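You operate a simulated robot arm through the tools that you are given. There is no shell and no other tool.

You run a simulated two-armed robot. Do the job below in one go: nothing can be reset, and whatever is moved stays where it is left.

JOB
Wash the greasy hub nut in the tank and stand it in the sink.
Fine: lift the wash lid, hold the part under the suds till no grease shows, stand it in the rinse sink to drain, then shut the lid. Drop nothing, spill no more than a spoonful, keep fingers from under the lid, leave the other parts on the ledge. Where these are worked on the way, their far stop is far enough and under half their travel is too little: wash lid. What is to be rubbed or washed off counts as gone when no trace of it is left.

It is judged by the outcome, as a careful person would: the job done as asked, and still so three seconds after it is handed in. It fails if anything else is knocked over, pushed out of place, dropped, spilled or broken. Lids that push on must go on centred and level and be pressed home; caps that screw on are set level and turned clockwise until they are tight.

ROBOT AND FRAMES
Two 7-joint arms with two-finger grippers on one trunk that stands fixed in place. Base frame: the origin is at the foot of the trunk, x ahead of it, y to its left, z up. Readings come in m, degrees, newtons and seconds.
The left shoulder is at [0.077, 0.216, 1.135], the right one opposite. With the tool pointing down near the work surface each hand reaches from about 0.3 to 0.82 m from the base axis, measured 20 degrees to its own side. Payload 3.18 kg a hand.
The tool frame of a hand sits at the grasp point between the pads (the TCP): z along the fingers, y along the line on which they close. The tips reach 0.03 m beyond it. Largest opening 0.144 m; the body of the gripper starts 0.103 m behind the TCP.
Orientation is that of the tool frame in the base frame, as [roll, pitch, yaw] about the fixed x, y, z axes, in that order (R = Rz(yaw) Ry(pitch) Rx(roll)). With the fingers straight down and closing along the base's y, the tool's x points along the base's -x, its y along +y and its z along -z.

CONTROLS
- The arms move only by the tool play_rows. It takes "left_deltas", "right_deltas" or both (then of equal length, played together; a hand with none holds still); each is a list of rows, each an object (a shift or turn left out is 0, a gripper value left out holds the last) with "rot": the turn, a rotation vector about the tool's x, y, z in degrees, a list of three; "dp": the shift along the tool's x, y, z in m, a list of three; "jaw": the closure, from 0 (fully open) to 1 (shut). In form: [{"rot": [wx, wy, wz], "dp": [dx, dy, dz], "jaw": jaw}, ...]. A call has 1 to 20 rows; each row shifts and turns the commanded pose from where the row before left it, along the tool's axes as they then stand. Each row takes 0.2 s and may step no farther than 0.05 m and 8.6 degrees from the row before; otherwise, or with a gripper value out of range, the whole call is refused. Where a pose cannot be reached the arm comes as near as it can. A force on the tool above 90 N (or 10 N above the force at the start of the call, whichever is more), or a blocked arm, ends the call early, and 0.2 s more pass. Each finger halts on what it meets, pressing with about 26 N; the grip force reading is that of the motor and also rises with nothing between the fingers. The clock runs only during rows and for 0.2 s after the last one: add rows that do not move to give the fingers time. It gives the time, the measured TCP pose, the force on the tool (base axes), the opening and the grip force at its end, in the units of the frame above (readings bear some noise), with the torque about the TCP (base axes, N m) and any sound that the robot's microphone picked up, and new pictures: "show" is both (left out), scene, wrist or none (wrist: the cameras of the hands that moved).
- Cameras (640 x 400 px; columns grow to the right, rows downward): "scene" is now at [0.1625, 0.0458, 1.344]; the picture's right is [0.49, -0.87, 0.00], its down [-0.34, -0.19, -0.92] and it looks along [0.80, 0.46, -0.39] (base axes); focal length 214 px, centre (320, 200). "left" rides on the left gripper at [0.076, -0.016, -0.143] in its tool frame; the picture's right is [0.21, 0.98, 0.00], its down [-0.84, 0.18, -0.51] and it looks along [-0.50, 0.11, 0.86] (tool axes); focal length 218 px, centre (320, 200). "right" rides on the right gripper at [0.076, 0.016, -0.143] in its tool frame; the picture's right is [-0.21, 0.98, 0.00], its down [-0.84, -0.18, -0.51] and it looks along [-0.50, -0.11, 0.86] (tool axes); focal length 218 px, centre (320, 200). There is no depth. A picture from a camera that has moved, and an enlarged one, comes with that camera's place and axes in the base frame and with its lens.
- lift_body(by): slides the trunk up (or, below 0, down) by that many m; the arms and the scene camera ride with it, the base frame stays. It gives what a move gives, with no picture.
- head_to(pan, tilt): turns the head with the scene camera to pan (to the left, within 80 degrees either way) and tilt (down, from -29 to 69), counted from straight ahead of the robot. It gives what a move gives, and a new picture of the scene camera.
- zoom(camera, box): a new picture of the part [left, top, right, bottom] of that camera's present view, enlarged. No time passes.
- sign_off(): hands the job in; it is judged then, once.

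Nothing tells you positions but the pictures and the camera data. Unless the task says otherwise, let go and move clear before handing in.

The tools are called after "Emit:" by a JSON object that holds its "name" and its "arguments". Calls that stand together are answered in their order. play_rows: Moves the arms, as the interface text tells. Its arguments: {"type":"object","properties":{"left_deltas":{"type":"array","items":{"type":"object","properties":{"rot":{"type":"array","items":{"type":"number"}},"dp":{"type":"array","items":{"type":"number"}},"jaw":{"type":"number"}}}},"right_deltas":{"type":"array","items":{"type":"object","properties":{"rot":{"type":"array","items":{"type":"number"}},"dp":{"type":"array","items":{"type":"number"}},"jaw":{"type":"number"}}}},"show":{"type":"string","enum":["both","scene","wrist","none"]}},"required":[]} The other tools are called the same way: lift_body (by) slides the trunk up or down; head_to (pan, tilt) turns the head that bears the scene camera; zoom (camera, box) takes an enlarged picture of a part of a camera's view; sign_off () hands the job in.

At the start:

```text
time_s: 0.0
left_ee_pos: [0.4238, 0.5192, 1.3485]
left_tcp_rot: [-180.0, 0.1, -179.9]
left_wrist_force: [-0.6, 0.3, 0.8]
left_moment: [-0.03, -0.01, 0.01]
left_finger_gap: 0.1438
left_gripper_force: 0.1
right_ee_pos: [0.4177, 0.0204, 1.3277]
right_tcp_rot: [180.0, -0.1, 180.0]
right_wrist_force: [-0.3, -0.9, 1.0]
right_moment: [-0.06, 0.01, 0.01]
right_finger_gap: 0.1441
right_gripper_force: 0.1
trunk travel left (down, up): [-0.218, 0.152]
head pan, tilt: [29.6, 22.7]
```

scene: 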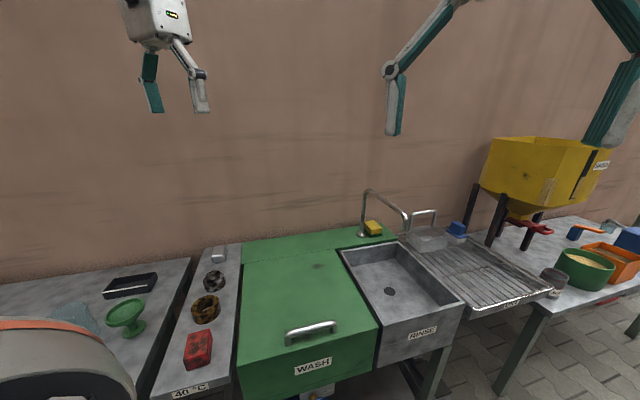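
right: 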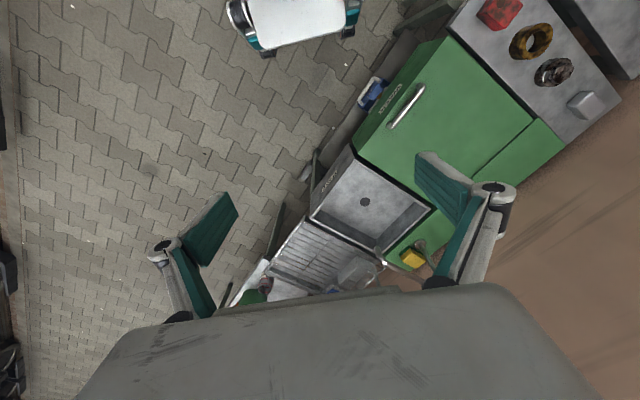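
left: 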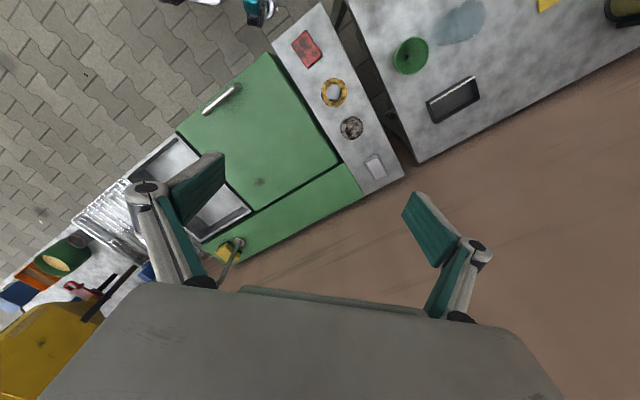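

The wash tank with its green lid and handle is ahead-left, the rinse sink to its right, and a ledge with four parts (red block, a brassy ring, a dark ring, a grey block) to its left. I'll zoom in to identify the parts and measure before moving.

Emit:
{"name": "zoom", "arguments": {"camera": "scene", "box": [160, 230, 260, 400]}}

Emit:
{"name": "zoom", "arguments": {"camera": "scene", "box": [220, 180, 480, 400]}}

Emit:
{"name": "zoom", "arguments": {"camera": "left", "box": [260, 0, 420, 200]}}

Emit:
{"name": "zoom", "arguments": {"camera": "left", "box": [100, 40, 400, 260]}}

Emit:
{"name": "zoom", "arguments": {"camera": "right", "box": [300, 0, 640, 280]}}

```text
2.35 times, centred on (210, 315) of scene
camera zoom: at [0.1625, 0.0458, 1.344], right [0.49, -0.87, 0.0], down [-0.34, -0.19, -0.92], along [0.8, 0.46, -0.39], focal length 505 px, centre (579, -71)
```

zoom: 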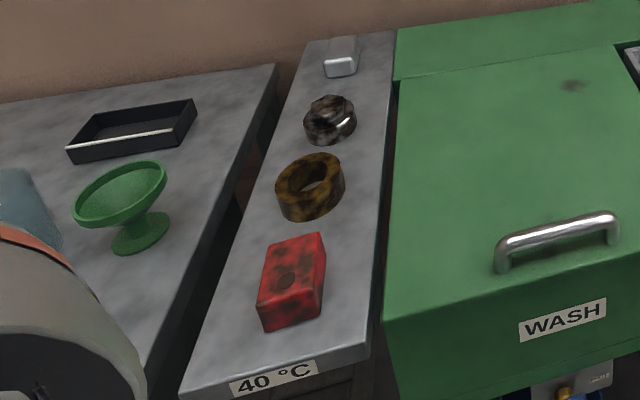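

```text
1.82 times, centred on (350, 290) of scene
camera zoom: at [0.1625, 0.0458, 1.344], right [0.49, -0.87, 0.0], down [-0.34, -0.19, -0.92], along [0.8, 0.46, -0.39], focal length 390 px, centre (266, 36)
```

zoom: 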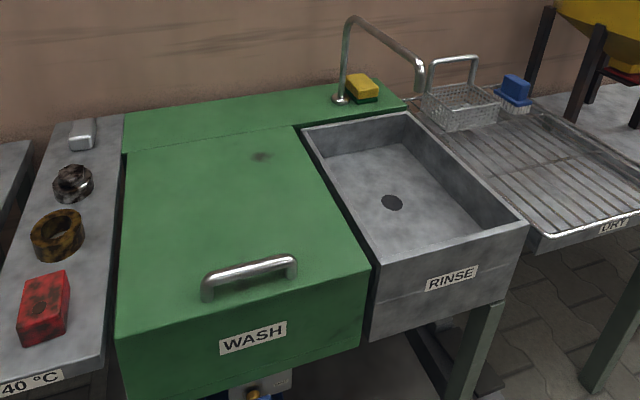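

```text
2.00 times, centred on (340, 100) of left
camera zoom: at [0.3475, 0.5023, 1.4907], right [-0.21, 0.98, 0.0], down [0.84, 0.18, 0.51], along [0.5, 0.11, -0.86], focal length 436 px, centre (280, 400)
```

zoom: 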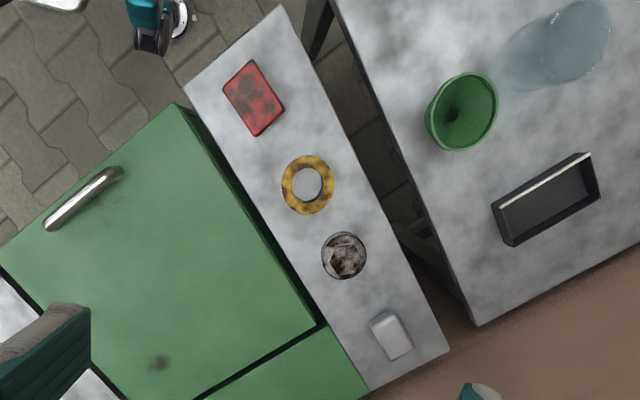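

```text
1.82 times, centred on (250, 150) of left
camera zoom: at [0.3475, 0.5023, 1.4907], right [-0.21, 0.98, 0.0], down [0.84, 0.18, 0.51], along [0.5, 0.11, -0.86], focal length 397 px, centre (447, 291)
```

zoom: 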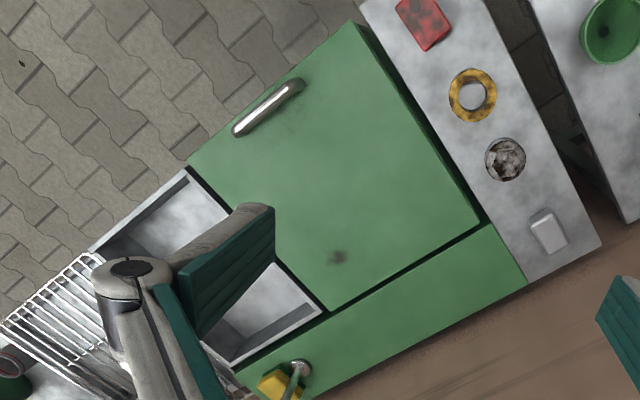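

```text
1.43 times, centred on (470, 140) of right
camera zoom: at [0.3415, 0.0351, 1.4718], right [0.21, 0.98, 0.0], down [0.84, -0.18, 0.51], along [0.5, -0.11, -0.86], focal length 312 px, centre (106, 286)
```

zoom: 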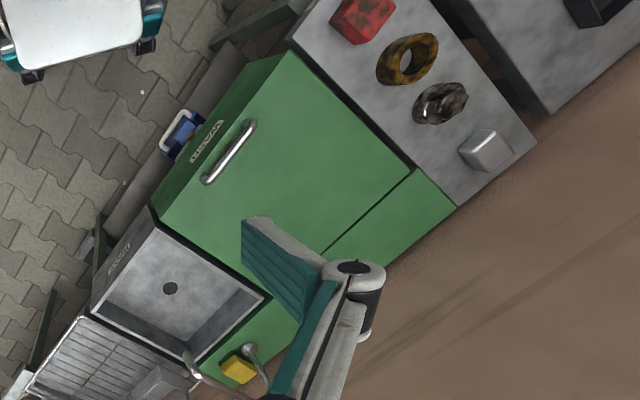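

The dark flanged hex on the ledge next to the wall side looks like the hub nut, at about (0.47, 0.63, 0.82). The tank is turned about 45° to my base, with its lid hinge at the rear. I'll turn the head down for a closer look at the tank, sink and nut.

Emit:
{"name": "head_to", "arguments": {"pan": 38, "tilt": 42}}

```text
time_s: 0.8
left_ee_pos: [0.4247, 0.5199, 1.3477]
left_tcp_rot: [-180.0, 0.1, -179.9]
left_wrist_force: [-0.3, 0.4, -0.7]
left_moment: [0.0, 0.0, -0.02]
left_finger_gap: 0.144
left_gripper_force: 0.1
right_ee_pos: [0.4179, 0.0206, 1.3276]
right_tcp_rot: [180.0, 0.0, -180.0]
right_wrist_force: [-0.9, 0.1, 0.7]
right_moment: [-0.04, 0.0, 0.02]
right_finger_gap: 0.144
right_gripper_force: 0.1
trunk travel left (down, up): [-0.218, 0.152]
head pan, tilt: [38.0, 42.0]
camera scene: at [0.1478, 0.0515, 1.3142], right [0.62, -0.79, 0.0], down [-0.53, -0.41, -0.74], along [0.59, 0.46, -0.67], focal length 214 px, centre (320, 200)
```

scene: 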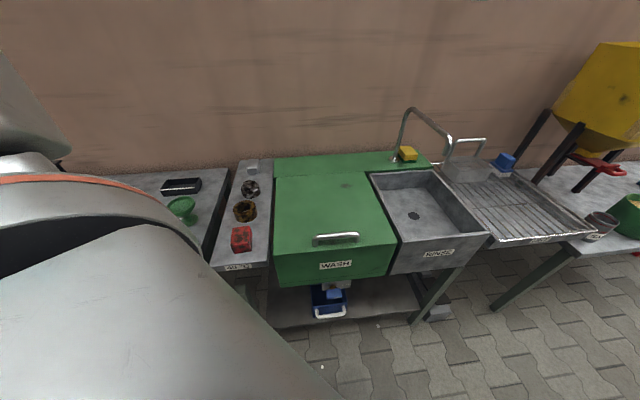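

Emit:
{"name": "zoom", "arguments": {"camera": "scene", "box": [220, 150, 300, 270]}}

Emit:
{"name": "zoom", "arguments": {"camera": "scene", "box": [260, 140, 420, 300]}}

Emit:
{"name": "zoom", "arguments": {"camera": "scene", "box": [360, 100, 500, 290]}}

Emit:
{"name": "zoom", "arguments": {"camera": "left", "box": [300, 60, 420, 200]}}

Emit:
{"name": "zoom", "arguments": {"camera": "right", "box": [280, 120, 460, 300]}}

```text
3.33 times, centred on (260, 210) of scene
camera zoom: at [0.1478, 0.0515, 1.3142], right [0.62, -0.79, 0.0], down [-0.53, -0.41, -0.74], along [0.59, 0.46, -0.67], focal length 715 px, centre (520, 167)
```

zoom: 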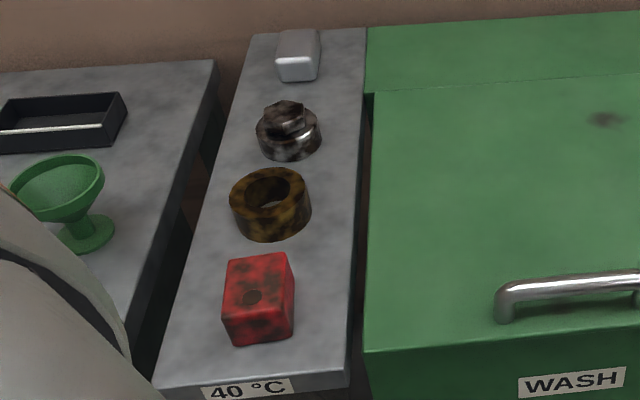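

```text
2.50 times, centred on (340, 220) of scene
camera zoom: at [0.1478, 0.0515, 1.3142], right [0.62, -0.79, 0.0], down [-0.53, -0.41, -0.74], along [0.59, 0.46, -0.67], focal length 536 px, centre (270, 150)
```

zoom: 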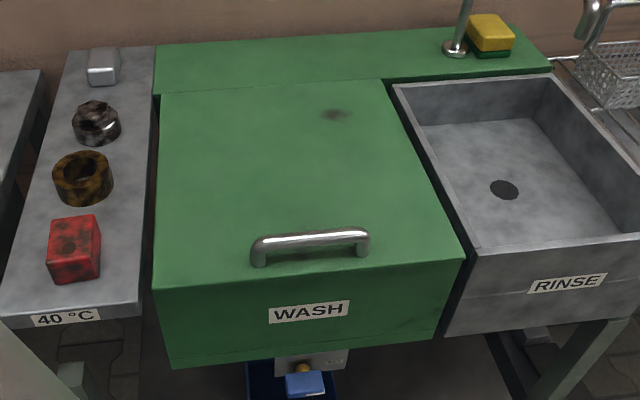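

```text
2.11 times, centred on (430, 195) of scene
camera zoom: at [0.1478, 0.0515, 1.3142], right [0.62, -0.79, 0.0], down [-0.53, -0.41, -0.74], along [0.59, 0.46, -0.67], focal length 452 px, centre (88, 210)
```

zoom: 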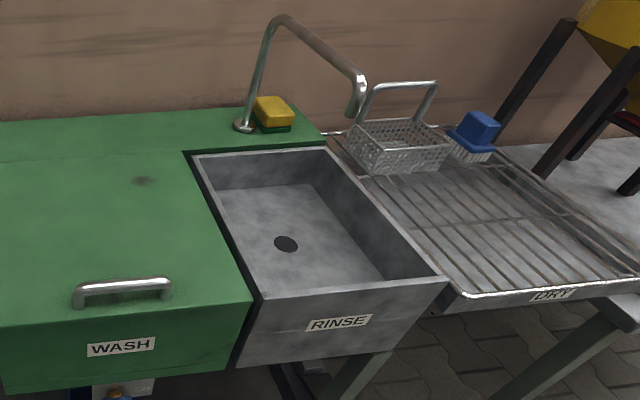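

```text
2.86 times, centred on (360, 130) of left
camera zoom: at [0.3475, 0.5023, 1.4907], right [-0.21, 0.98, 0.0], down [0.84, 0.18, 0.51], along [0.5, 0.11, -0.86], focal length 624 px, centre (206, 400)
```

zoom: 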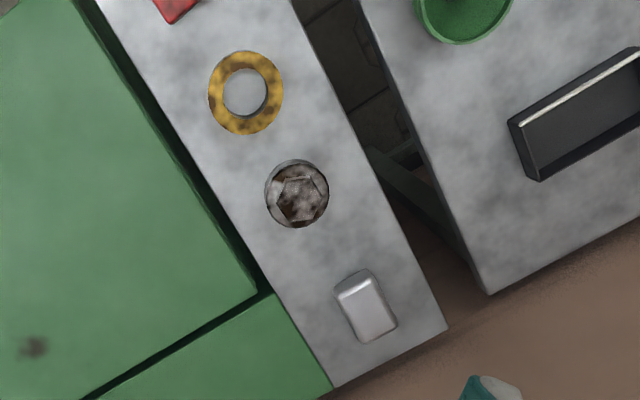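

```text
2.22 times, centred on (370, 210) of right
camera zoom: at [0.3415, 0.0351, 1.4719], right [0.21, 0.98, 0.0], down [0.84, -0.18, 0.51], along [0.5, -0.11, -0.86], focal length 485 px, centre (209, 178)
```

zoom: 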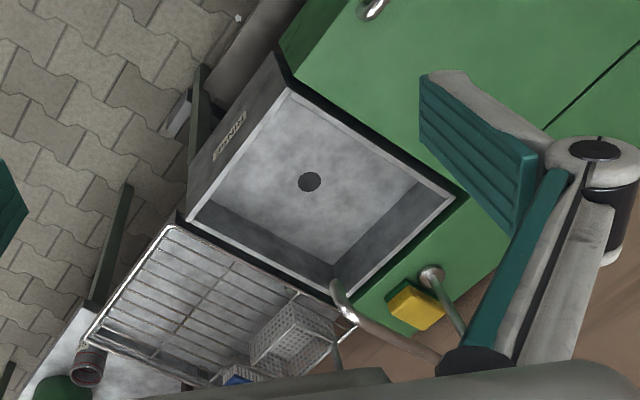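

The nut is a round collar with a hex on top, at about (0.471, 0.625), standing on the ledge at z≈0.80. The handle bar is at about (0.473, 0.25, 0.835), running at 45°, and the sink floor is at z≈0.70. I'll move the right hand clear and bring the left hand over the handle.

Emit:
{"name": "play_rows", "arguments": {"left_deltas": [{"dp": [-0.0048, -0.027, 0.027]}, {"dp": [-0.0048, -0.027, 0.027]}, {"dp": [-0.0048, -0.027, 0.027]}, {"dp": [-0.0048, -0.027, 0.027]}, {"dp": [-0.0048, -0.027, 0.027]}, {"dp": [-0.0048, -0.027, 0.027]}, {"dp": [-0.0048, -0.027, 0.027]}, {"dp": [-0.0048, -0.027, 0.027]}, {"dp": [-0.0048, -0.027, 0.027]}, {"dp": [-0.0048, -0.027, 0.027]}, {"rot": [0, 0, 7.5]}, {"rot": [0, 0, 7.5]}, {"rot": [0, 0, 7.5]}, {"rot": [0, 0, 7.5]}, {"rot": [0, 0, 7.5]}, {"rot": [0, 0, 7.5]}, {}], "right_deltas": [{"dp": [0.002, -0.03, 0]}, {"dp": [0.002, -0.03, 0]}, {"dp": [0.002, -0.03, 0]}, {"dp": [0.002, -0.03, 0]}, {"dp": [0.002, -0.03, 0]}, {"dp": [0.002, -0.03, 0]}, {"dp": [0.002, -0.03, 0]}, {"dp": [0.002, -0.03, 0]}, {"dp": [0.002, -0.03, 0]}, {"dp": [0.002, -0.03, 0]}, {}, {}, {}, {}, {}, {}, {}], "show": "both"}}

```text
time_s: 4.4
left_ee_pos: [0.4873, 0.3636, 1.157]
left_tcp_rot: [179.9, 0.1, 134.9]
left_wrist_force: [-0.3, 0.3, 0.2]
left_moment: [0.02, 0.01, -0.01]
left_finger_gap: 0.144
left_gripper_force: 0.0
left hand out of reach, approached as far as the arm can: row 7, 8, 9, 10
right_ee_pos: [0.3562, -0.2531, 1.2799]
right_tcp_rot: [179.9, 0.1, 179.8]
right_wrist_force: [0.4, -0.1, 0.0]
right_moment: [-0.01, 0.04, -0.01]
right_finger_gap: 0.1436
right_gripper_force: 0.1
right hand out of reach, approached as far as the arm can: row 5, 6, 7, 8, 9, 10
trunk travel left (down, up): [-0.218, 0.152]
head pan, tilt: [38.0, 42.0]
camera scene: at [0.1478, 0.0514, 1.3141], right [0.62, -0.79, 0.0], down [-0.53, -0.41, -0.74], along [0.59, 0.46, -0.67], focal length 214 px, centre (320, 200)
camera right: at [0.2792, -0.2373, 1.4228], right [0.21, 0.98, 0.0], down [0.84, -0.18, 0.51], along [0.5, -0.11, -0.86], focal length 218 px, centre (320, 200)
camera left: at [0.4218, 0.4053, 1.3003], right [0.54, 0.84, 0.0], down [0.72, -0.47, 0.51], along [0.43, -0.28, -0.86], focal length 218 px, centre (320, 200)
```

scene: 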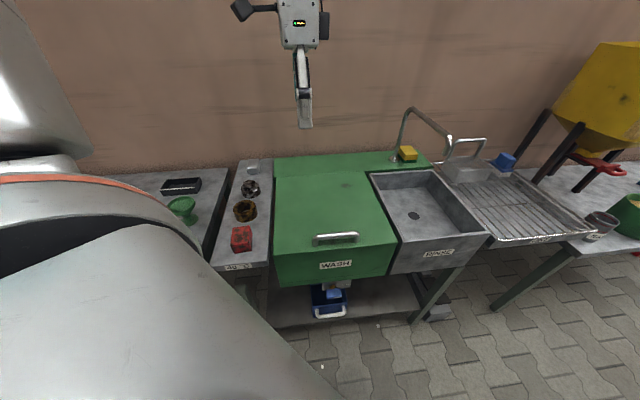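
right: 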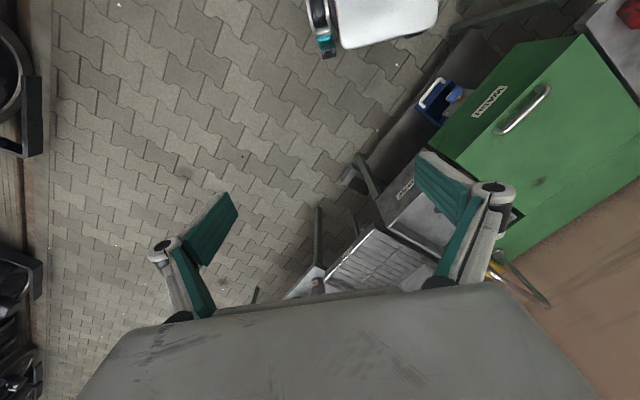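
left: 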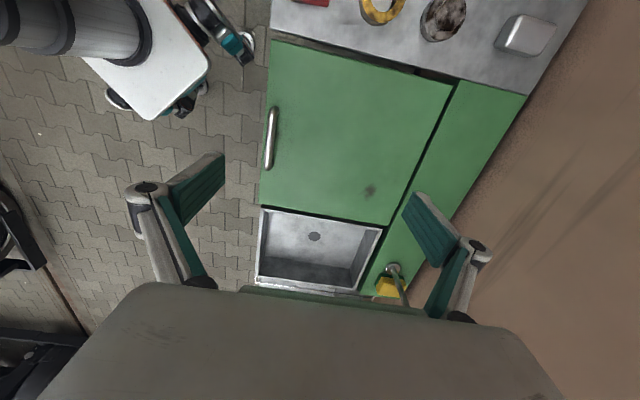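

The left hand was too folded to reach over the handle at that height. Raising the trunk will put the handle and the whole lid arc within reach.

Emit:
{"name": "lift_body", "arguments": {"by": 0.13}}

```text
time_s: 6.0
left_ee_pos: [0.4878, 0.3626, 1.2863]
left_tcp_rot: [180.0, 0.1, 135.1]
left_wrist_force: [-0.3, 0.6, 0.5]
left_moment: [0.0, 0.01, 0.0]
left_finger_gap: 0.1441
left_gripper_force: 0.1
right_ee_pos: [0.3107, -0.2547, 1.4469]
right_tcp_rot: [179.5, 7.1, 179.6]
right_wrist_force: [-0.7, 0.0, -0.2]
right_moment: [0.02, 0.01, 0.05]
right_finger_gap: 0.1441
right_gripper_force: 0.1
trunk travel left (down, up): [-0.348, 0.022]
head pan, tilt: [38.0, 42.0]
```

Emit:
{"name": "play_rows", "arguments": {"left_deltas": [{"dp": [0, 0, 0.04]}, {"dp": [0, 0, 0.04]}, {"dp": [-0.0087, -0.0113, 0.0345]}, {"dp": [-0.0087, -0.0113, 0.0345]}, {"dp": [-0.0087, -0.0113, 0.0345]}, {"dp": [-0.0087, -0.0113, 0.0345]}, {"dp": [-0.0087, -0.0113, 0.0345]}, {"dp": [-0.0087, -0.0113, 0.0345]}, {"dp": [-0.0087, -0.0113, 0]}, {"dp": [-0.0087, -0.0113, 0]}, {}], "show": "both"}}

```text
time_s: 8.4
left_ee_pos: [0.4861, 0.2645, 1.0113]
left_tcp_rot: [-179.7, 0.0, 134.9]
left_wrist_force: [-0.3, 0.6, 0.2]
left_moment: [-0.02, -0.04, 0.0]
left_finger_gap: 0.144
left_gripper_force: 0.0
left hand out of reach, approached as far as the arm can: row 9, 10
right_ee_pos: [0.3104, -0.2541, 1.446]
right_tcp_rot: [179.6, 7.0, 179.6]
right_wrist_force: [-0.3, 0.1, -0.1]
right_moment: [-0.01, 0.0, 0.01]
right_finger_gap: 0.1437
right_gripper_force: 0.1
trunk travel left (down, up): [-0.348, 0.022]
head pan, tilt: [38.0, 42.0]
camera scene: at [0.1053, 0.0515, 1.447], right [0.62, -0.79, 0.0], down [-0.53, -0.41, -0.74], along [0.59, 0.46, -0.67], focal length 214 px, centre (320, 200)
camera left: at [0.421, 0.3067, 1.154], right [0.55, 0.84, -0.01], down [0.72, -0.47, 0.51], along [0.42, -0.28, -0.86], focal length 218 px, centre (320, 200)
```

scene: 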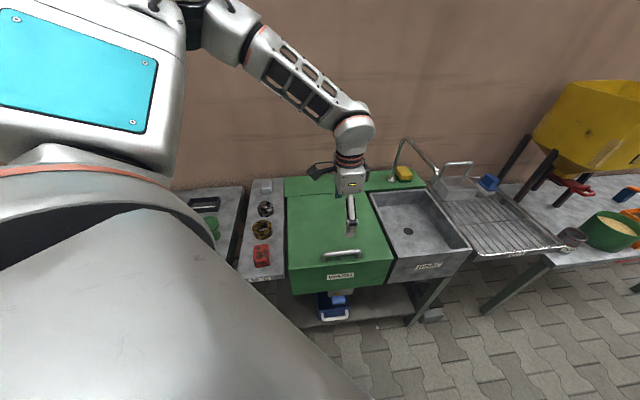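
left: 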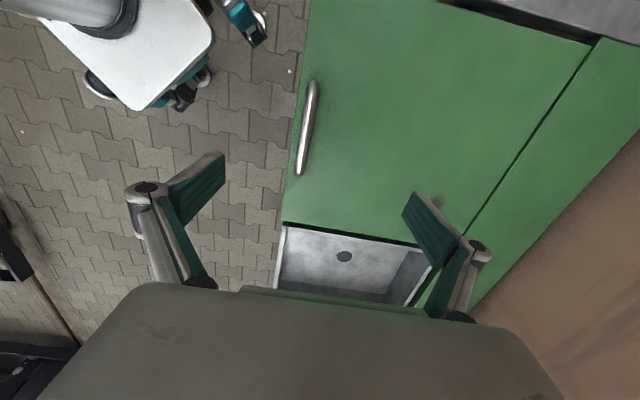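

Emit:
{"name": "zoom", "arguments": {"camera": "left", "box": [270, 60, 370, 200]}}

Emit:
{"name": "zoom", "arguments": {"camera": "scene", "box": [280, 160, 400, 300]}}

```text
2.86 times, centred on (320, 130) of left
camera zoom: at [0.421, 0.3067, 1.154], right [0.55, 0.84, -0.01], down [0.72, -0.47, 0.51], along [0.42, -0.28, -0.86], focal length 624 px, centre (320, 400)
```

zoom: 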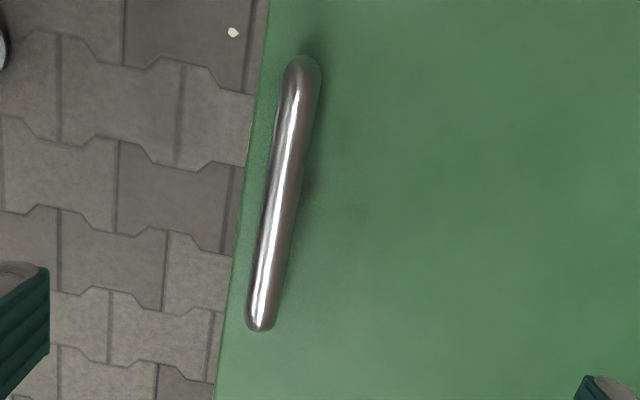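

```text
2.86 times, centred on (340, 230) of scene
camera zoom: at [0.1053, 0.0515, 1.447], right [0.62, -0.79, 0.0], down [-0.53, -0.41, -0.74], along [0.59, 0.46, -0.67], focal length 613 px, centre (263, 114)
```

zoom: 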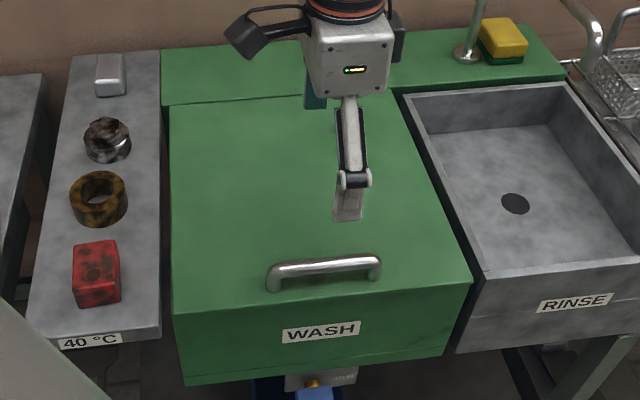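

Emit:
{"name": "play_rows", "arguments": {"left_deltas": [{"dp": [0, 0, 0.03], "jaw": 0.6}, {"dp": [0, 0, 0.03]}, {"dp": [0, 0, 0.02]}, {"dp": [0.001, -0.007, 0]}, {"dp": [0.001, -0.007, 0]}, {"dp": [0, -0.006, 0]}, {}], "show": "both"}}

```text
time_s: 10.0
left_ee_pos: [0.5079, 0.2827, 0.9507]
left_tcp_rot: [-179.8, 0.1, 134.9]
left_wrist_force: [-0.5, -0.9, -0.3]
left_moment: [-0.01, -0.02, -0.01]
left_finger_gap: 0.0574
left_gripper_force: 0.1
left hand out of reach, approached as far as the arm can: row 1, 2, 3, 4, 5, 6
right_ee_pos: [0.311, -0.2545, 1.4451]
right_tcp_rot: [179.5, 7.1, 179.5]
right_wrist_force: [-0.2, 0.6, 1.3]
right_moment: [0.0, 0.0, 0.02]
right_finger_gap: 0.144
right_gripper_force: 0.1
trunk travel left (down, up): [-0.348, 0.022]
head pan, tilt: [38.0, 42.0]
camera scene: at [0.1058, 0.0516, 1.447], right [0.62, -0.79, 0.0], down [-0.53, -0.41, -0.74], along [0.59, 0.46, -0.67], focal length 214 px, centre (320, 200)
camera left: at [0.4429, 0.325, 1.0929], right [0.55, 0.84, -0.01], down [0.72, -0.47, 0.51], along [0.42, -0.28, -0.86], focal length 218 px, centre (320, 200)
```

scene: 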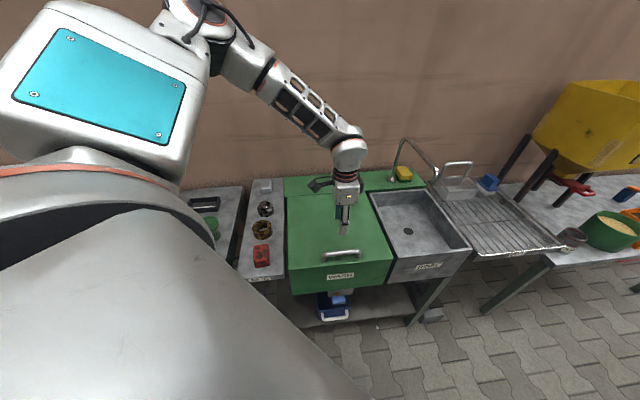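
left: 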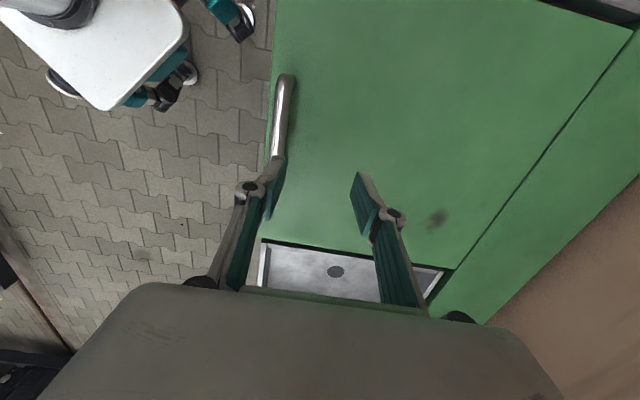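

The arm seems to hit a joint limit in this configuration. I'll look at the arm itself before trying again.

Emit:
{"name": "head_to", "arguments": {"pan": 70, "tilt": 15}}

Emit:
{"name": "zoom", "arguments": {"camera": "right", "box": [0, 0, 640, 400]}}

```text
time_s: 11.0
left_ee_pos: [0.5076, 0.282, 0.9507]
left_tcp_rot: [-179.7, 0.0, 134.8]
left_wrist_force: [0.0, -0.4, 0.5]
left_moment: [-0.03, -0.01, 0.03]
left_finger_gap: 0.0574
left_gripper_force: 0.2
right_ee_pos: [0.3102, -0.2544, 1.4453]
right_tcp_rot: [179.6, 7.2, 179.6]
right_wrist_force: [0.6, -0.7, 0.2]
right_moment: [0.01, -0.03, -0.01]
right_finger_gap: 0.144
right_gripper_force: 0.1
trunk travel left (down, up): [-0.348, 0.022]
head pan, tilt: [70.0, 15.0]
camera scene: at [0.0719, 0.0878, 1.4894], right [0.94, -0.34, 0.0], down [-0.09, -0.24, -0.97], along [0.33, 0.91, -0.26], focal length 214 px, centre (320, 200)
```

scene: 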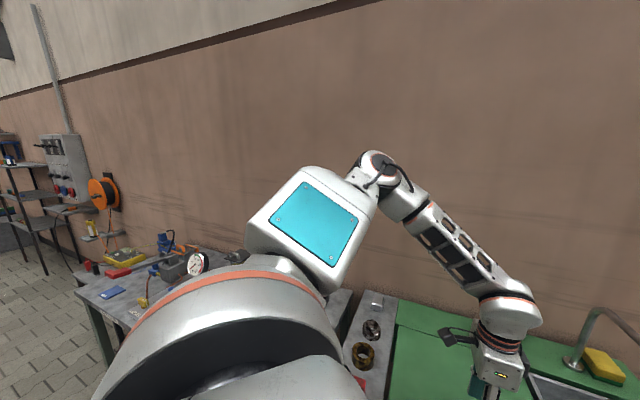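

```text
1.00 times, centred on (320, 200) of right (not enlarged: the box is as wide or as high as the picture)
camera zoom: at [0.2169, -0.239, 1.5792], right [0.21, 0.98, 0.03], down [0.77, -0.19, 0.61], along [0.6, -0.1, -0.79], focal length 218 px, centre (320, 200)
```

zoom: 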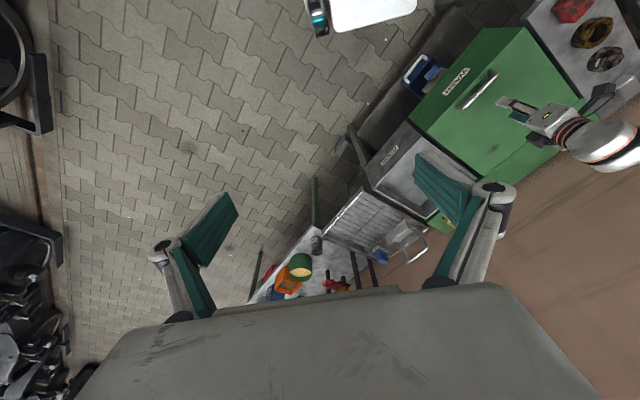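

The arm's elbow is up and it can't fold closer with the tool straight down. Leaning the tool so the wrist sits farther from my body should make the handle reachable, so I'll test that in free air above the handle.

Emit:
{"name": "play_rows", "arguments": {"left_deltas": [{"rot": [8.3, 0, 0]}, {"rot": [8.3, 0, 0]}, {"rot": [8.3, 0, 0]}, {"dp": [0.0005, -0.005, 0.016]}, {"dp": [0.0005, -0.005, 0.016]}, {"dp": [0.0005, -0.005, 0.016]}, {"dp": [0.0005, -0.005, 0.016]}, {}], "show": "both"}}

```text
time_s: 12.8
left_ee_pos: [0.468, 0.2553, 0.9061]
left_tcp_rot: [-155.1, 0.1, 135.2]
left_wrist_force: [0.6, 0.1, -0.2]
left_moment: [-0.01, 0.0, 0.01]
left_finger_gap: 0.0576
left_gripper_force: 0.1
left hand out of reach, approached as far as the arm can: row 7
right_ee_pos: [0.3102, -0.2532, 1.4457]
right_tcp_rot: [179.5, 7.1, 179.7]
right_wrist_force: [-0.4, 0.3, 0.2]
right_moment: [-0.01, 0.0, -0.02]
right_finger_gap: 0.1441
right_gripper_force: 0.0
trunk travel left (down, up): [-0.348, 0.022]
head pan, tilt: [70.0, 15.0]
camera scene: at [0.0718, 0.0879, 1.4895], right [0.94, -0.34, 0.0], down [-0.09, -0.24, -0.97], along [0.33, 0.91, -0.26], focal length 214 px, centre (320, 200)
camera left: at [0.4454, 0.3414, 1.0426], right [0.48, 0.78, -0.41], down [0.86, -0.33, 0.39], along [0.17, -0.54, -0.83], focal length 218 px, centre (320, 200)
```

scene: 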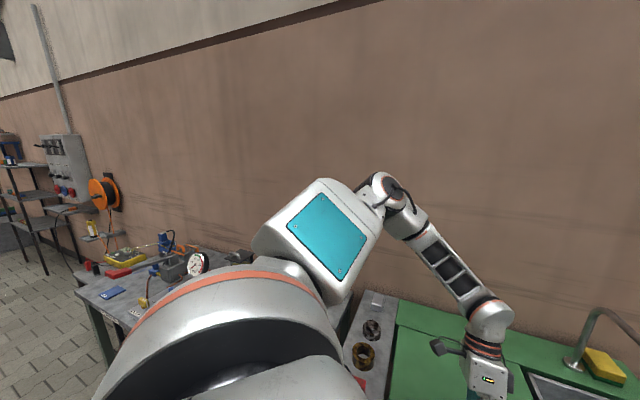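
left: 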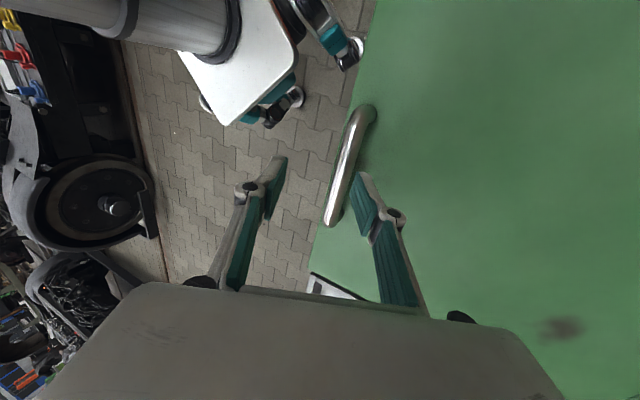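

Leaning works. Tilting the wrist toward the sink side instead (about the closing axis) should reach the handle while keeping both fingers level over the lid, so I'll adopt that tilt in the air.

Emit:
{"name": "play_rows", "arguments": {"left_deltas": [{"rot": [-4, 7, 0]}, {"rot": [-4, 7, 0]}, {"rot": [-4, 7, 0]}, {"rot": [-4, 7, 0]}, {"rot": [-4, 7, 0]}, {}], "show": "wrist"}}

Emit:
{"name": "head_to", "arguments": {"pan": 38, "tilt": 42}}

```text
time_s: 14.2
left_ee_pos: [0.4027, 0.3315, 0.9798]
left_tcp_rot: [-172.8, -33.2, 125.3]
left_wrist_force: [0.0, 0.7, 0.9]
left_moment: [-0.02, 0.0, -0.03]
left_finger_gap: 0.0575
left_gripper_force: 0.0
left hand out of reach, approached as far as the arm can: row 1, 2, 3, 4, 5
right_ee_pos: [0.311, -0.2539, 1.4476]
right_tcp_rot: [179.5, 7.1, 179.6]
right_wrist_force: [0.0, -0.3, 0.3]
right_moment: [0.02, 0.01, -0.02]
right_finger_gap: 0.144
right_gripper_force: 0.0
trunk travel left (down, up): [-0.348, 0.022]
head pan, tilt: [70.0, 15.0]
camera left: at [0.4132, 0.3198, 1.1423], right [0.65, 0.76, 0.01], down [0.76, -0.65, -0.06], along [-0.04, 0.05, -1.0], focal length 218 px, centre (320, 200)
```

left: 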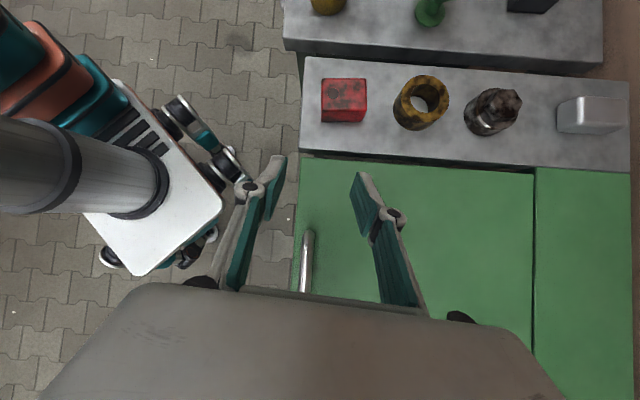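

```text
time_s: 15.1
left_ee_pos: [0.4036, 0.3316, 0.9792]
left_tcp_rot: [-172.8, -33.3, 125.3]
left_wrist_force: [-0.7, 0.5, 0.2]
left_moment: [0.03, -0.03, 0.01]
left_finger_gap: 0.0574
left_gripper_force: 0.1
right_ee_pos: [0.3111, -0.2536, 1.4462]
right_tcp_rot: [179.5, 7.1, 179.6]
right_wrist_force: [0.7, -0.8, 0.3]
right_moment: [0.02, 0.0, -0.01]
right_finger_gap: 0.1441
right_gripper_force: 0.0
trunk travel left (down, up): [-0.348, 0.022]
head pan, tilt: [38.0, 42.0]
camera scene: at [0.1057, 0.0516, 1.4471], right [0.62, -0.79, 0.0], down [-0.53, -0.41, -0.74], along [0.59, 0.46, -0.67], focal length 214 px, centre (320, 200)
```

scene: 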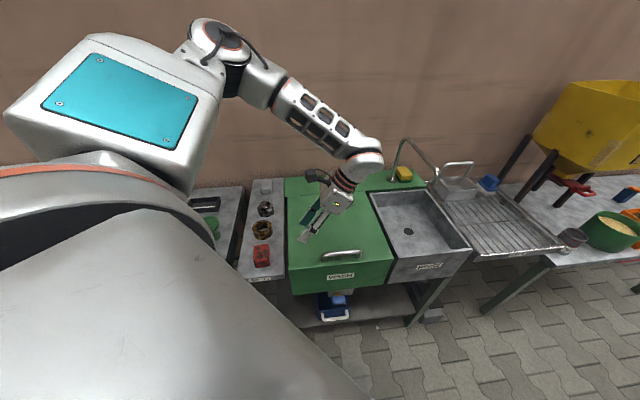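

The wrist can't get in on the sink side. I'll test the opposite lean: wrist toward the ledge with the tool pointing along the bar toward the sink, so the lid's swing becomes mostly a wrist roll.

Emit:
{"name": "play_rows", "arguments": {"left_deltas": [{"rot": [0, -8, 0], "dp": [0, 0.01, -0.01]}, {"rot": [0, -8, 0], "dp": [0, 0.01, -0.01]}, {"rot": [0, -8, 0], "dp": [0, 0.01, -0.01]}, {"rot": [0, -8, 0], "dp": [0, 0.01, -0.01]}, {"rot": [0, -8, 0]}, {"rot": [0, -8, 0]}, {"rot": [0, -8, 0]}, {"rot": [0, -8, 0]}, {"rot": [0, -8, 0]}, {"rot": [0, -8, 0]}, {}], "show": "both"}}

```text
time_s: 17.5
left_ee_pos: [0.4462, 0.3472, 1.0129]
left_tcp_rot: [-171.3, 45.9, 135.3]
left_wrist_force: [-0.2, 0.3, -0.9]
left_moment: [-0.01, 0.03, -0.03]
left_finger_gap: 0.0577
left_gripper_force: 0.1
right_ee_pos: [0.3112, -0.2538, 1.4457]
right_tcp_rot: [179.4, 7.0, 179.6]
right_wrist_force: [0.0, 1.3, -0.9]
right_moment: [0.02, 0.03, 0.03]
right_finger_gap: 0.1441
right_gripper_force: 0.1
trunk travel left (down, up): [-0.348, 0.022]
head pan, tilt: [38.0, 42.0]
camera scene: at [0.1061, 0.051, 1.447], right [0.62, -0.79, 0.0], down [-0.53, -0.41, -0.74], along [0.59, 0.46, -0.67], focal length 214 px, centre (320, 200)
camera left: at [0.3385, 0.4605, 1.058], right [0.65, 0.72, -0.25], down [0.35, 0.01, 0.94], along [0.67, -0.7, -0.25], focal length 218 px, centre (320, 200)
```

scene: 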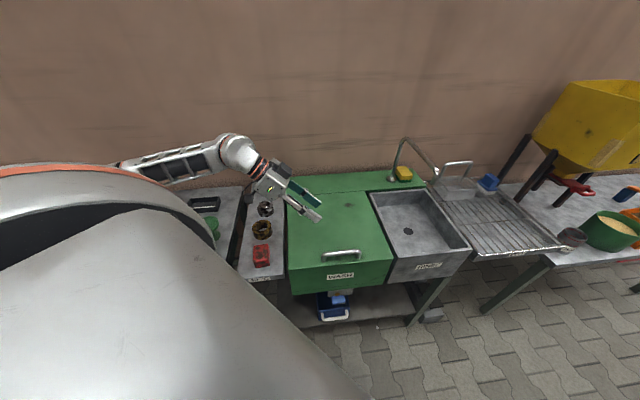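
left: 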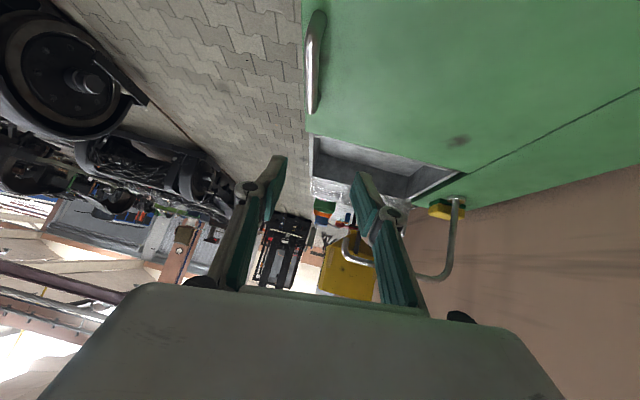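

That freed the arm: the elbow is now low and out to the left, with the tool pointing along the bar. I'll square the fingers to the bar and come to just above the handle.

Emit:
{"name": "play_rows", "arguments": {"left_deltas": [{"rot": [-4.35, -1.05, 0.05]}, {"rot": [-4.35, -1.05, 0.05]}, {"dp": [0.0021, -0.01, 0.0225]}, {"dp": [0.0021, -0.01, 0.0225]}, {"dp": [0.0021, -0.01, 0.0225]}, {"dp": [0.0021, -0.01, 0.0225]}, {"dp": [0.0021, -0.01, 0.0225]}, {}], "show": "both"}}

```text
time_s: 19.3
left_ee_pos: [0.4678, 0.2606, 0.9302]
left_tcp_rot: [-180.0, 48.1, 135.5]
left_wrist_force: [-0.2, -0.2, -0.7]
left_moment: [-0.01, 0.01, -0.03]
left_finger_gap: 0.0574
left_gripper_force: 0.0
right_ee_pos: [0.3106, -0.2545, 1.445]
right_tcp_rot: [179.5, 7.1, 179.6]
right_wrist_force: [-0.8, -0.2, 0.2]
right_moment: [-0.01, -0.01, 0.01]
right_finger_gap: 0.1439
right_gripper_force: 0.0
trunk travel left (down, up): [-0.348, 0.022]
head pan, tilt: [38.0, 42.0]
camera scene: at [0.1055, 0.0517, 1.447], right [0.62, -0.79, 0.0], down [-0.53, -0.41, -0.74], along [0.59, 0.46, -0.67], focal length 214 px, centre (320, 200)
camera left: at [0.343, 0.3583, 0.9683], right [0.59, 0.8, -0.16], down [0.26, 0.0, 0.97], along [0.77, -0.61, -0.21], focal length 218 px, centre (320, 200)
```

scene: 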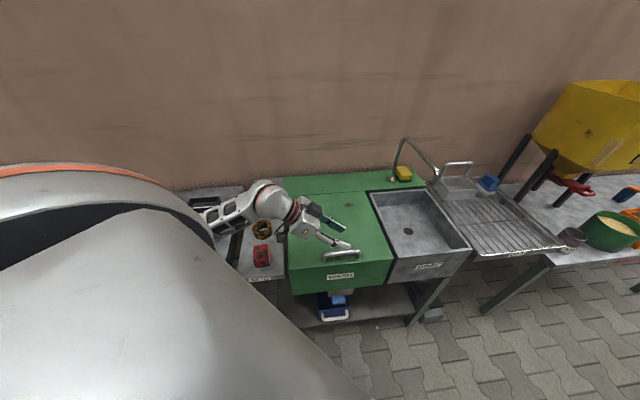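
left: 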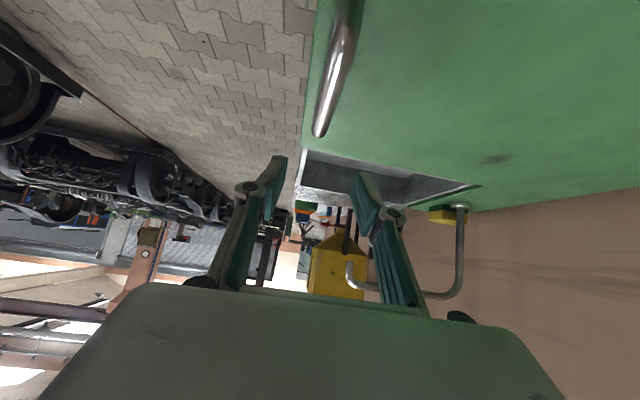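

Emit:
{"name": "head_to", "arguments": {"pan": 72, "tilt": 40}}

Emit:
{"name": "zoom", "arguments": {"camera": "left", "box": [220, 0, 480, 240]}}

```text
time_s: 20.3
left_ee_pos: [0.4669, 0.2608, 0.9299]
left_tcp_rot: [-179.9, 48.1, 135.4]
left_wrist_force: [0.2, -0.9, -0.5]
left_moment: [0.0, 0.03, -0.01]
left_finger_gap: 0.0576
left_gripper_force: 0.0
right_ee_pos: [0.3102, -0.2539, 1.4454]
right_tcp_rot: [179.5, 7.1, 179.6]
right_wrist_force: [-0.5, -0.4, 1.0]
right_moment: [-0.02, -0.02, 0.02]
right_finger_gap: 0.1444
right_gripper_force: 0.0
trunk travel left (down, up): [-0.348, 0.022]
head pan, tilt: [72.0, 40.0]
camera scene: at [0.0662, 0.0808, 1.4499], right [0.95, -0.31, 0.0], down [-0.2, -0.61, -0.77], along [0.24, 0.73, -0.64], focal length 214 px, centre (320, 200)
```

scene: 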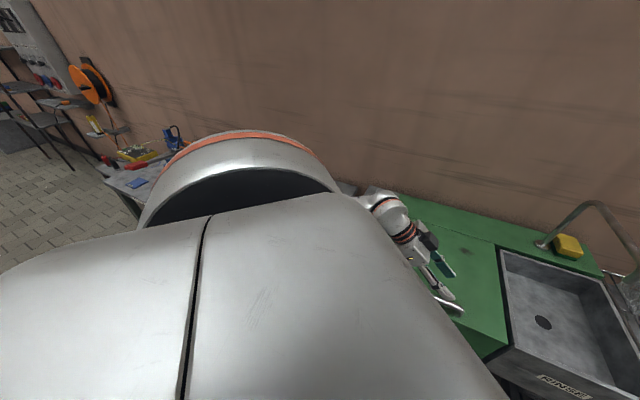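

```text
1.67 times, centred on (350, 120) of left
camera zoom: at [0.343, 0.3584, 0.9683], right [0.59, 0.8, -0.16], down [0.26, 0.0, 0.97], along [0.77, -0.61, -0.21], focal length 364 px, centre (270, 333)
```

zoom: 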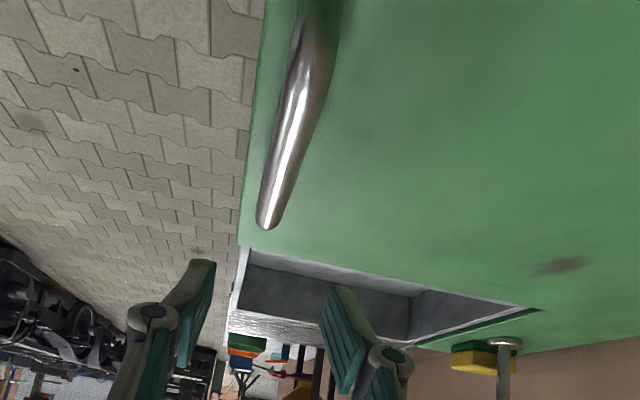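

The left elbow is hidden beneath my shoulder. I'll turn the right wrist camera to look at it before going lower.

Emit:
{"name": "play_rows", "arguments": {"right_deltas": [{"rot": [0, 0, -8]}, {"rot": [0, 0, -8]}, {"rot": [0, 0, -8]}, {"rot": [0, 0, -8]}, {"rot": [0, 0, -8]}, {"rot": [0, 0, -8]}, {"rot": [0, 0, -8]}, {"rot": [0, 0, -8]}, {"rot": [0, -8, 0]}, {"rot": [0, -8, 0]}, {"rot": [0, -8, 0]}, {}], "show": "wrist"}}

```text
time_s: 22.9
left_ee_pos: [0.4671, 0.2603, 0.928]
left_tcp_rot: [-179.7, 48.1, 135.5]
left_wrist_force: [0.4, 0.7, -0.4]
left_moment: [0.02, 0.0, 0.0]
left_finger_gap: 0.0578
left_gripper_force: 0.1
right_ee_pos: [0.2374, -0.1915, 1.3787]
right_tcp_rot: [-176.9, 30.4, -143.5]
right_wrist_force: [0.5, 0.1, -0.5]
right_moment: [-0.02, 0.02, 0.01]
right_finger_gap: 0.1442
right_gripper_force: 0.0
right hand out of reach, approached as far as the arm can: row 1, 2, 3, 4, 5, 6, 7, 8
trunk travel left (down, up): [-0.348, 0.022]
head pan, tilt: [72.0, 40.0]
camera right: at [0.112, -0.2547, 1.4634], right [-0.41, 0.91, 0.06], down [0.46, 0.15, 0.87], along [0.78, 0.39, -0.48], focal length 218 px, centre (320, 200)
```

right: 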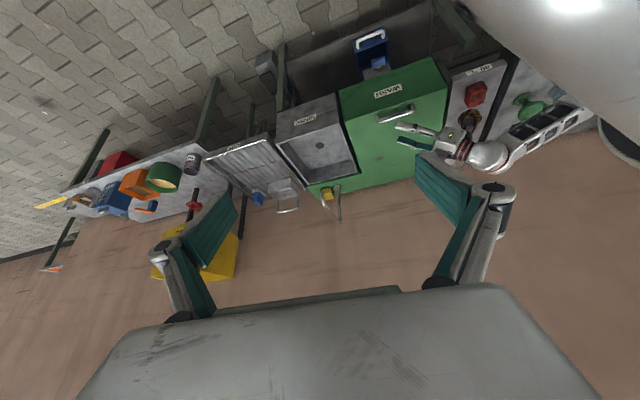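

Emit:
{"name": "zoom", "arguments": {"camera": "right", "box": [380, 0, 640, 220]}}

```text
1.82 times, centred on (510, 110) of right
camera zoom: at [0.112, -0.2547, 1.4634], right [-0.41, 0.91, 0.06], down [0.46, 0.15, 0.87], along [0.78, 0.39, -0.48], focal length 397 px, centre (-26, 364)
```

zoom: 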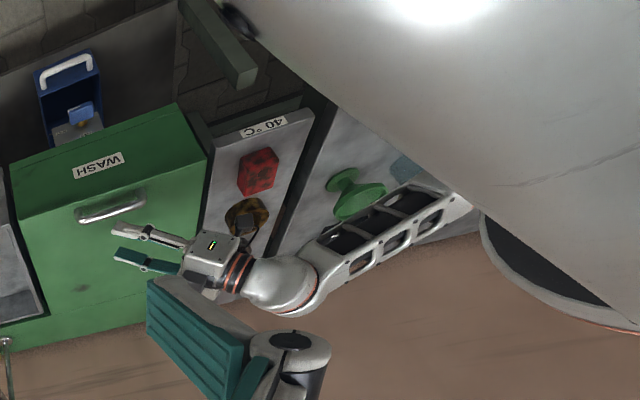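

The left forearm and elbow clear the bowl and the ledge parts by a comfortable margin. I'll lower the open fingers around the bar.

Emit:
{"name": "play_rows", "arguments": {"left_deltas": [{"dp": [0.0155, -0.0007, 0.0142]}, {"dp": [0.0155, -0.0007, 0.0142]}, {"dp": [0.0155, -0.0007, 0.0142]}, {}], "show": "wrist"}}

Emit:
{"name": "zoom", "arguments": {"camera": "right", "box": [380, 80, 500, 180]}}

Emit:
{"name": "head_to", "arguments": {"pan": 40, "tilt": 50}}

Emit:
{"name": "zoom", "arguments": {"camera": "scene", "box": [260, 130, 400, 250]}}

```text
time_s: 23.9
left_ee_pos: [0.4646, 0.2562, 0.867]
left_tcp_rot: [-179.9, 48.1, 135.6]
left_wrist_force: [-0.3, 0.5, 0.0]
left_moment: [-0.01, 0.04, 0.01]
left_finger_gap: 0.0576
left_gripper_force: 0.1
right_ee_pos: [0.2358, -0.1926, 1.3791]
right_tcp_rot: [-176.8, 30.6, -143.5]
right_wrist_force: [-0.6, 0.4, -0.1]
right_moment: [-0.03, -0.01, 0.01]
right_finger_gap: 0.1439
right_gripper_force: 0.1
trunk travel left (down, up): [-0.348, 0.022]
head pan, tilt: [72.0, 40.0]
camera left: at [0.3418, 0.3544, 0.9052], right [0.59, 0.8, -0.16], down [0.26, 0.0, 0.97], along [0.77, -0.61, -0.21], focal length 218 px, centre (320, 200)
```

left: 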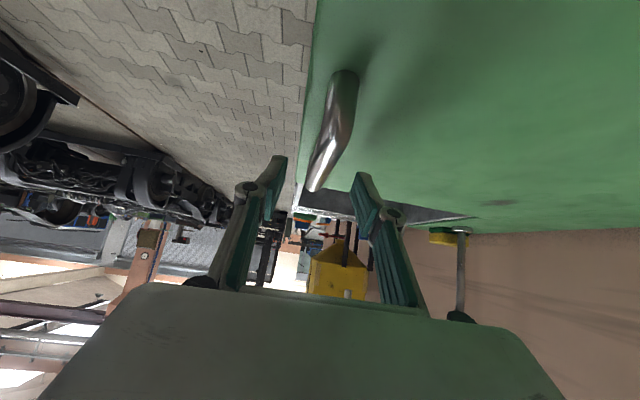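

```text
4.00 times, centred on (440, 130) of right
camera zoom: at [0.1107, -0.2557, 1.4636], right [-0.41, 0.91, 0.06], down [0.46, 0.15, 0.87], along [0.78, 0.39, -0.48], focal length 873 px, centre (-160, 480)
```

zoom: 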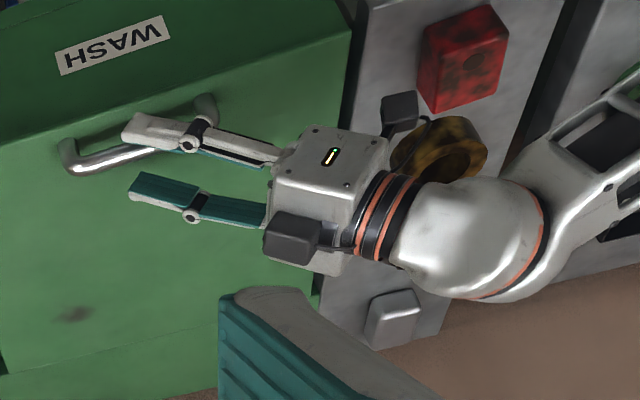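

```text
time_s: 24.9
left_ee_pos: [0.4663, 0.2565, 0.8674]
left_tcp_rot: [-179.9, 48.1, 135.5]
left_wrist_force: [0.0, -0.4, -0.2]
left_moment: [-0.02, 0.04, 0.01]
left_finger_gap: 0.0575
left_gripper_force: 0.2
right_ee_pos: [0.2363, -0.193, 1.3788]
right_tcp_rot: [-176.8, 30.5, -143.5]
right_wrist_force: [0.3, -0.3, -0.1]
right_moment: [-0.01, -0.03, 0.0]
right_finger_gap: 0.1439
right_gripper_force: 0.0
trunk travel left (down, up): [-0.348, 0.022]
head pan, tilt: [40.0, 50.0]
camera scene: at [0.0988, 0.0496, 1.4358], right [0.64, -0.77, 0.0], down [-0.59, -0.49, -0.64], along [0.49, 0.41, -0.77], focal length 214 px, centre (320, 200)
```

scene: 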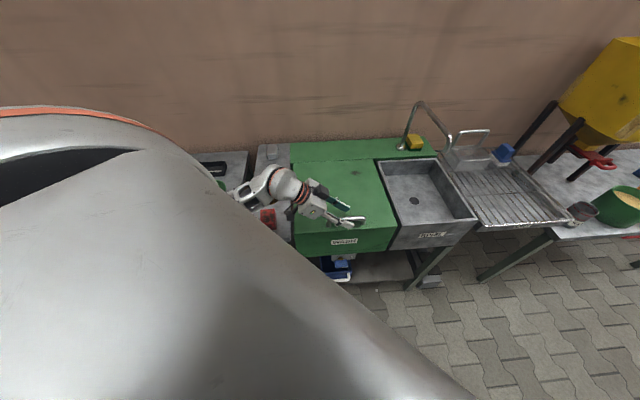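

```text
3.33 times, centred on (330, 190) of scene
camera zoom: at [0.0988, 0.0496, 1.4358], right [0.64, -0.77, 0.0], down [-0.59, -0.49, -0.64], along [0.49, 0.41, -0.77], focal length 715 px, centre (287, 233)
```

zoom: 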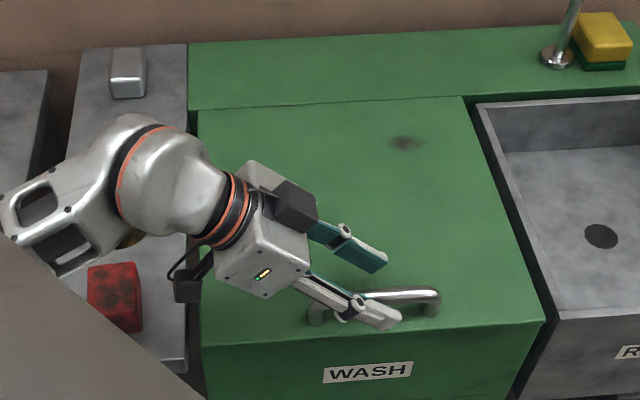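

Emit:
{"name": "play_rows", "arguments": {"left_deltas": [{"dp": [0.0088, 0.0006, 0.0079]}, {"dp": [0.0088, 0.0006, 0.0079]}, {}], "show": "wrist"}}

Emit:
{"name": "zoom", "arguments": {"camera": "scene", "box": [290, 160, 390, 250]}}

```text
time_s: 25.7
left_ee_pos: [0.4657, 0.2576, 0.8423]
left_tcp_rot: [179.9, 48.0, 135.5]
left_wrist_force: [0.0, -0.1, 0.1]
left_moment: [-0.02, -0.01, -0.01]
left_finger_gap: 0.0575
left_gripper_force: 0.1
right_ee_pos: [0.2353, -0.1922, 1.3796]
right_tcp_rot: [-176.7, 30.5, -143.5]
right_wrist_force: [-0.4, -0.4, -0.1]
right_moment: [0.04, 0.04, -0.01]
right_finger_gap: 0.1442
right_gripper_force: 0.0
trunk travel left (down, up): [-0.348, 0.022]
head pan, tilt: [40.0, 50.0]
camera left: at [0.3426, 0.3549, 0.882], right [0.59, 0.8, -0.16], down [0.26, 0.0, 0.97], along [0.77, -0.61, -0.21], focal length 218 px, centre (320, 200)
```

left: 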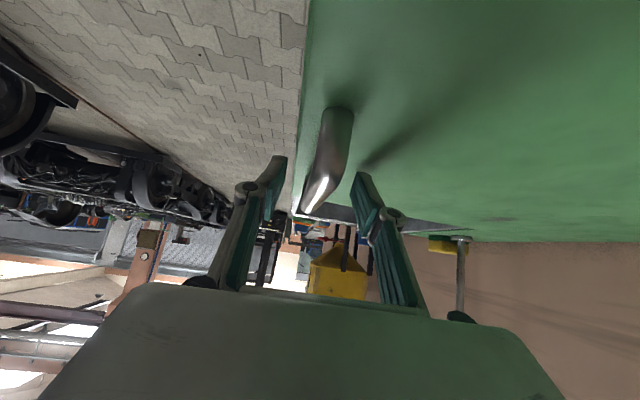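

```text
4.44 times, centred on (340, 205) of scene
camera zoom: at [0.0988, 0.0495, 1.4358], right [0.64, -0.77, 0.0], down [-0.59, -0.49, -0.64], along [0.49, 0.41, -0.77], focal length 953 px, centre (231, 178)
```

zoom: 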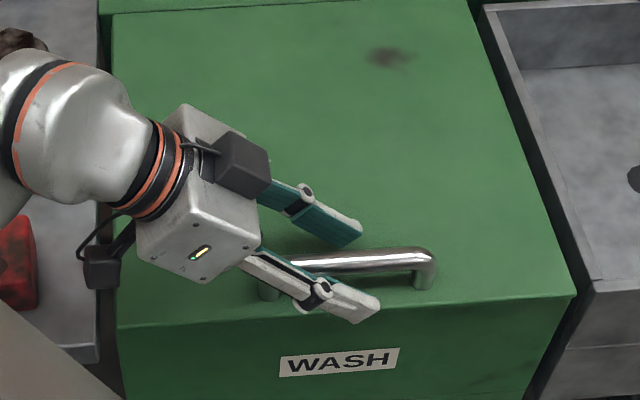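

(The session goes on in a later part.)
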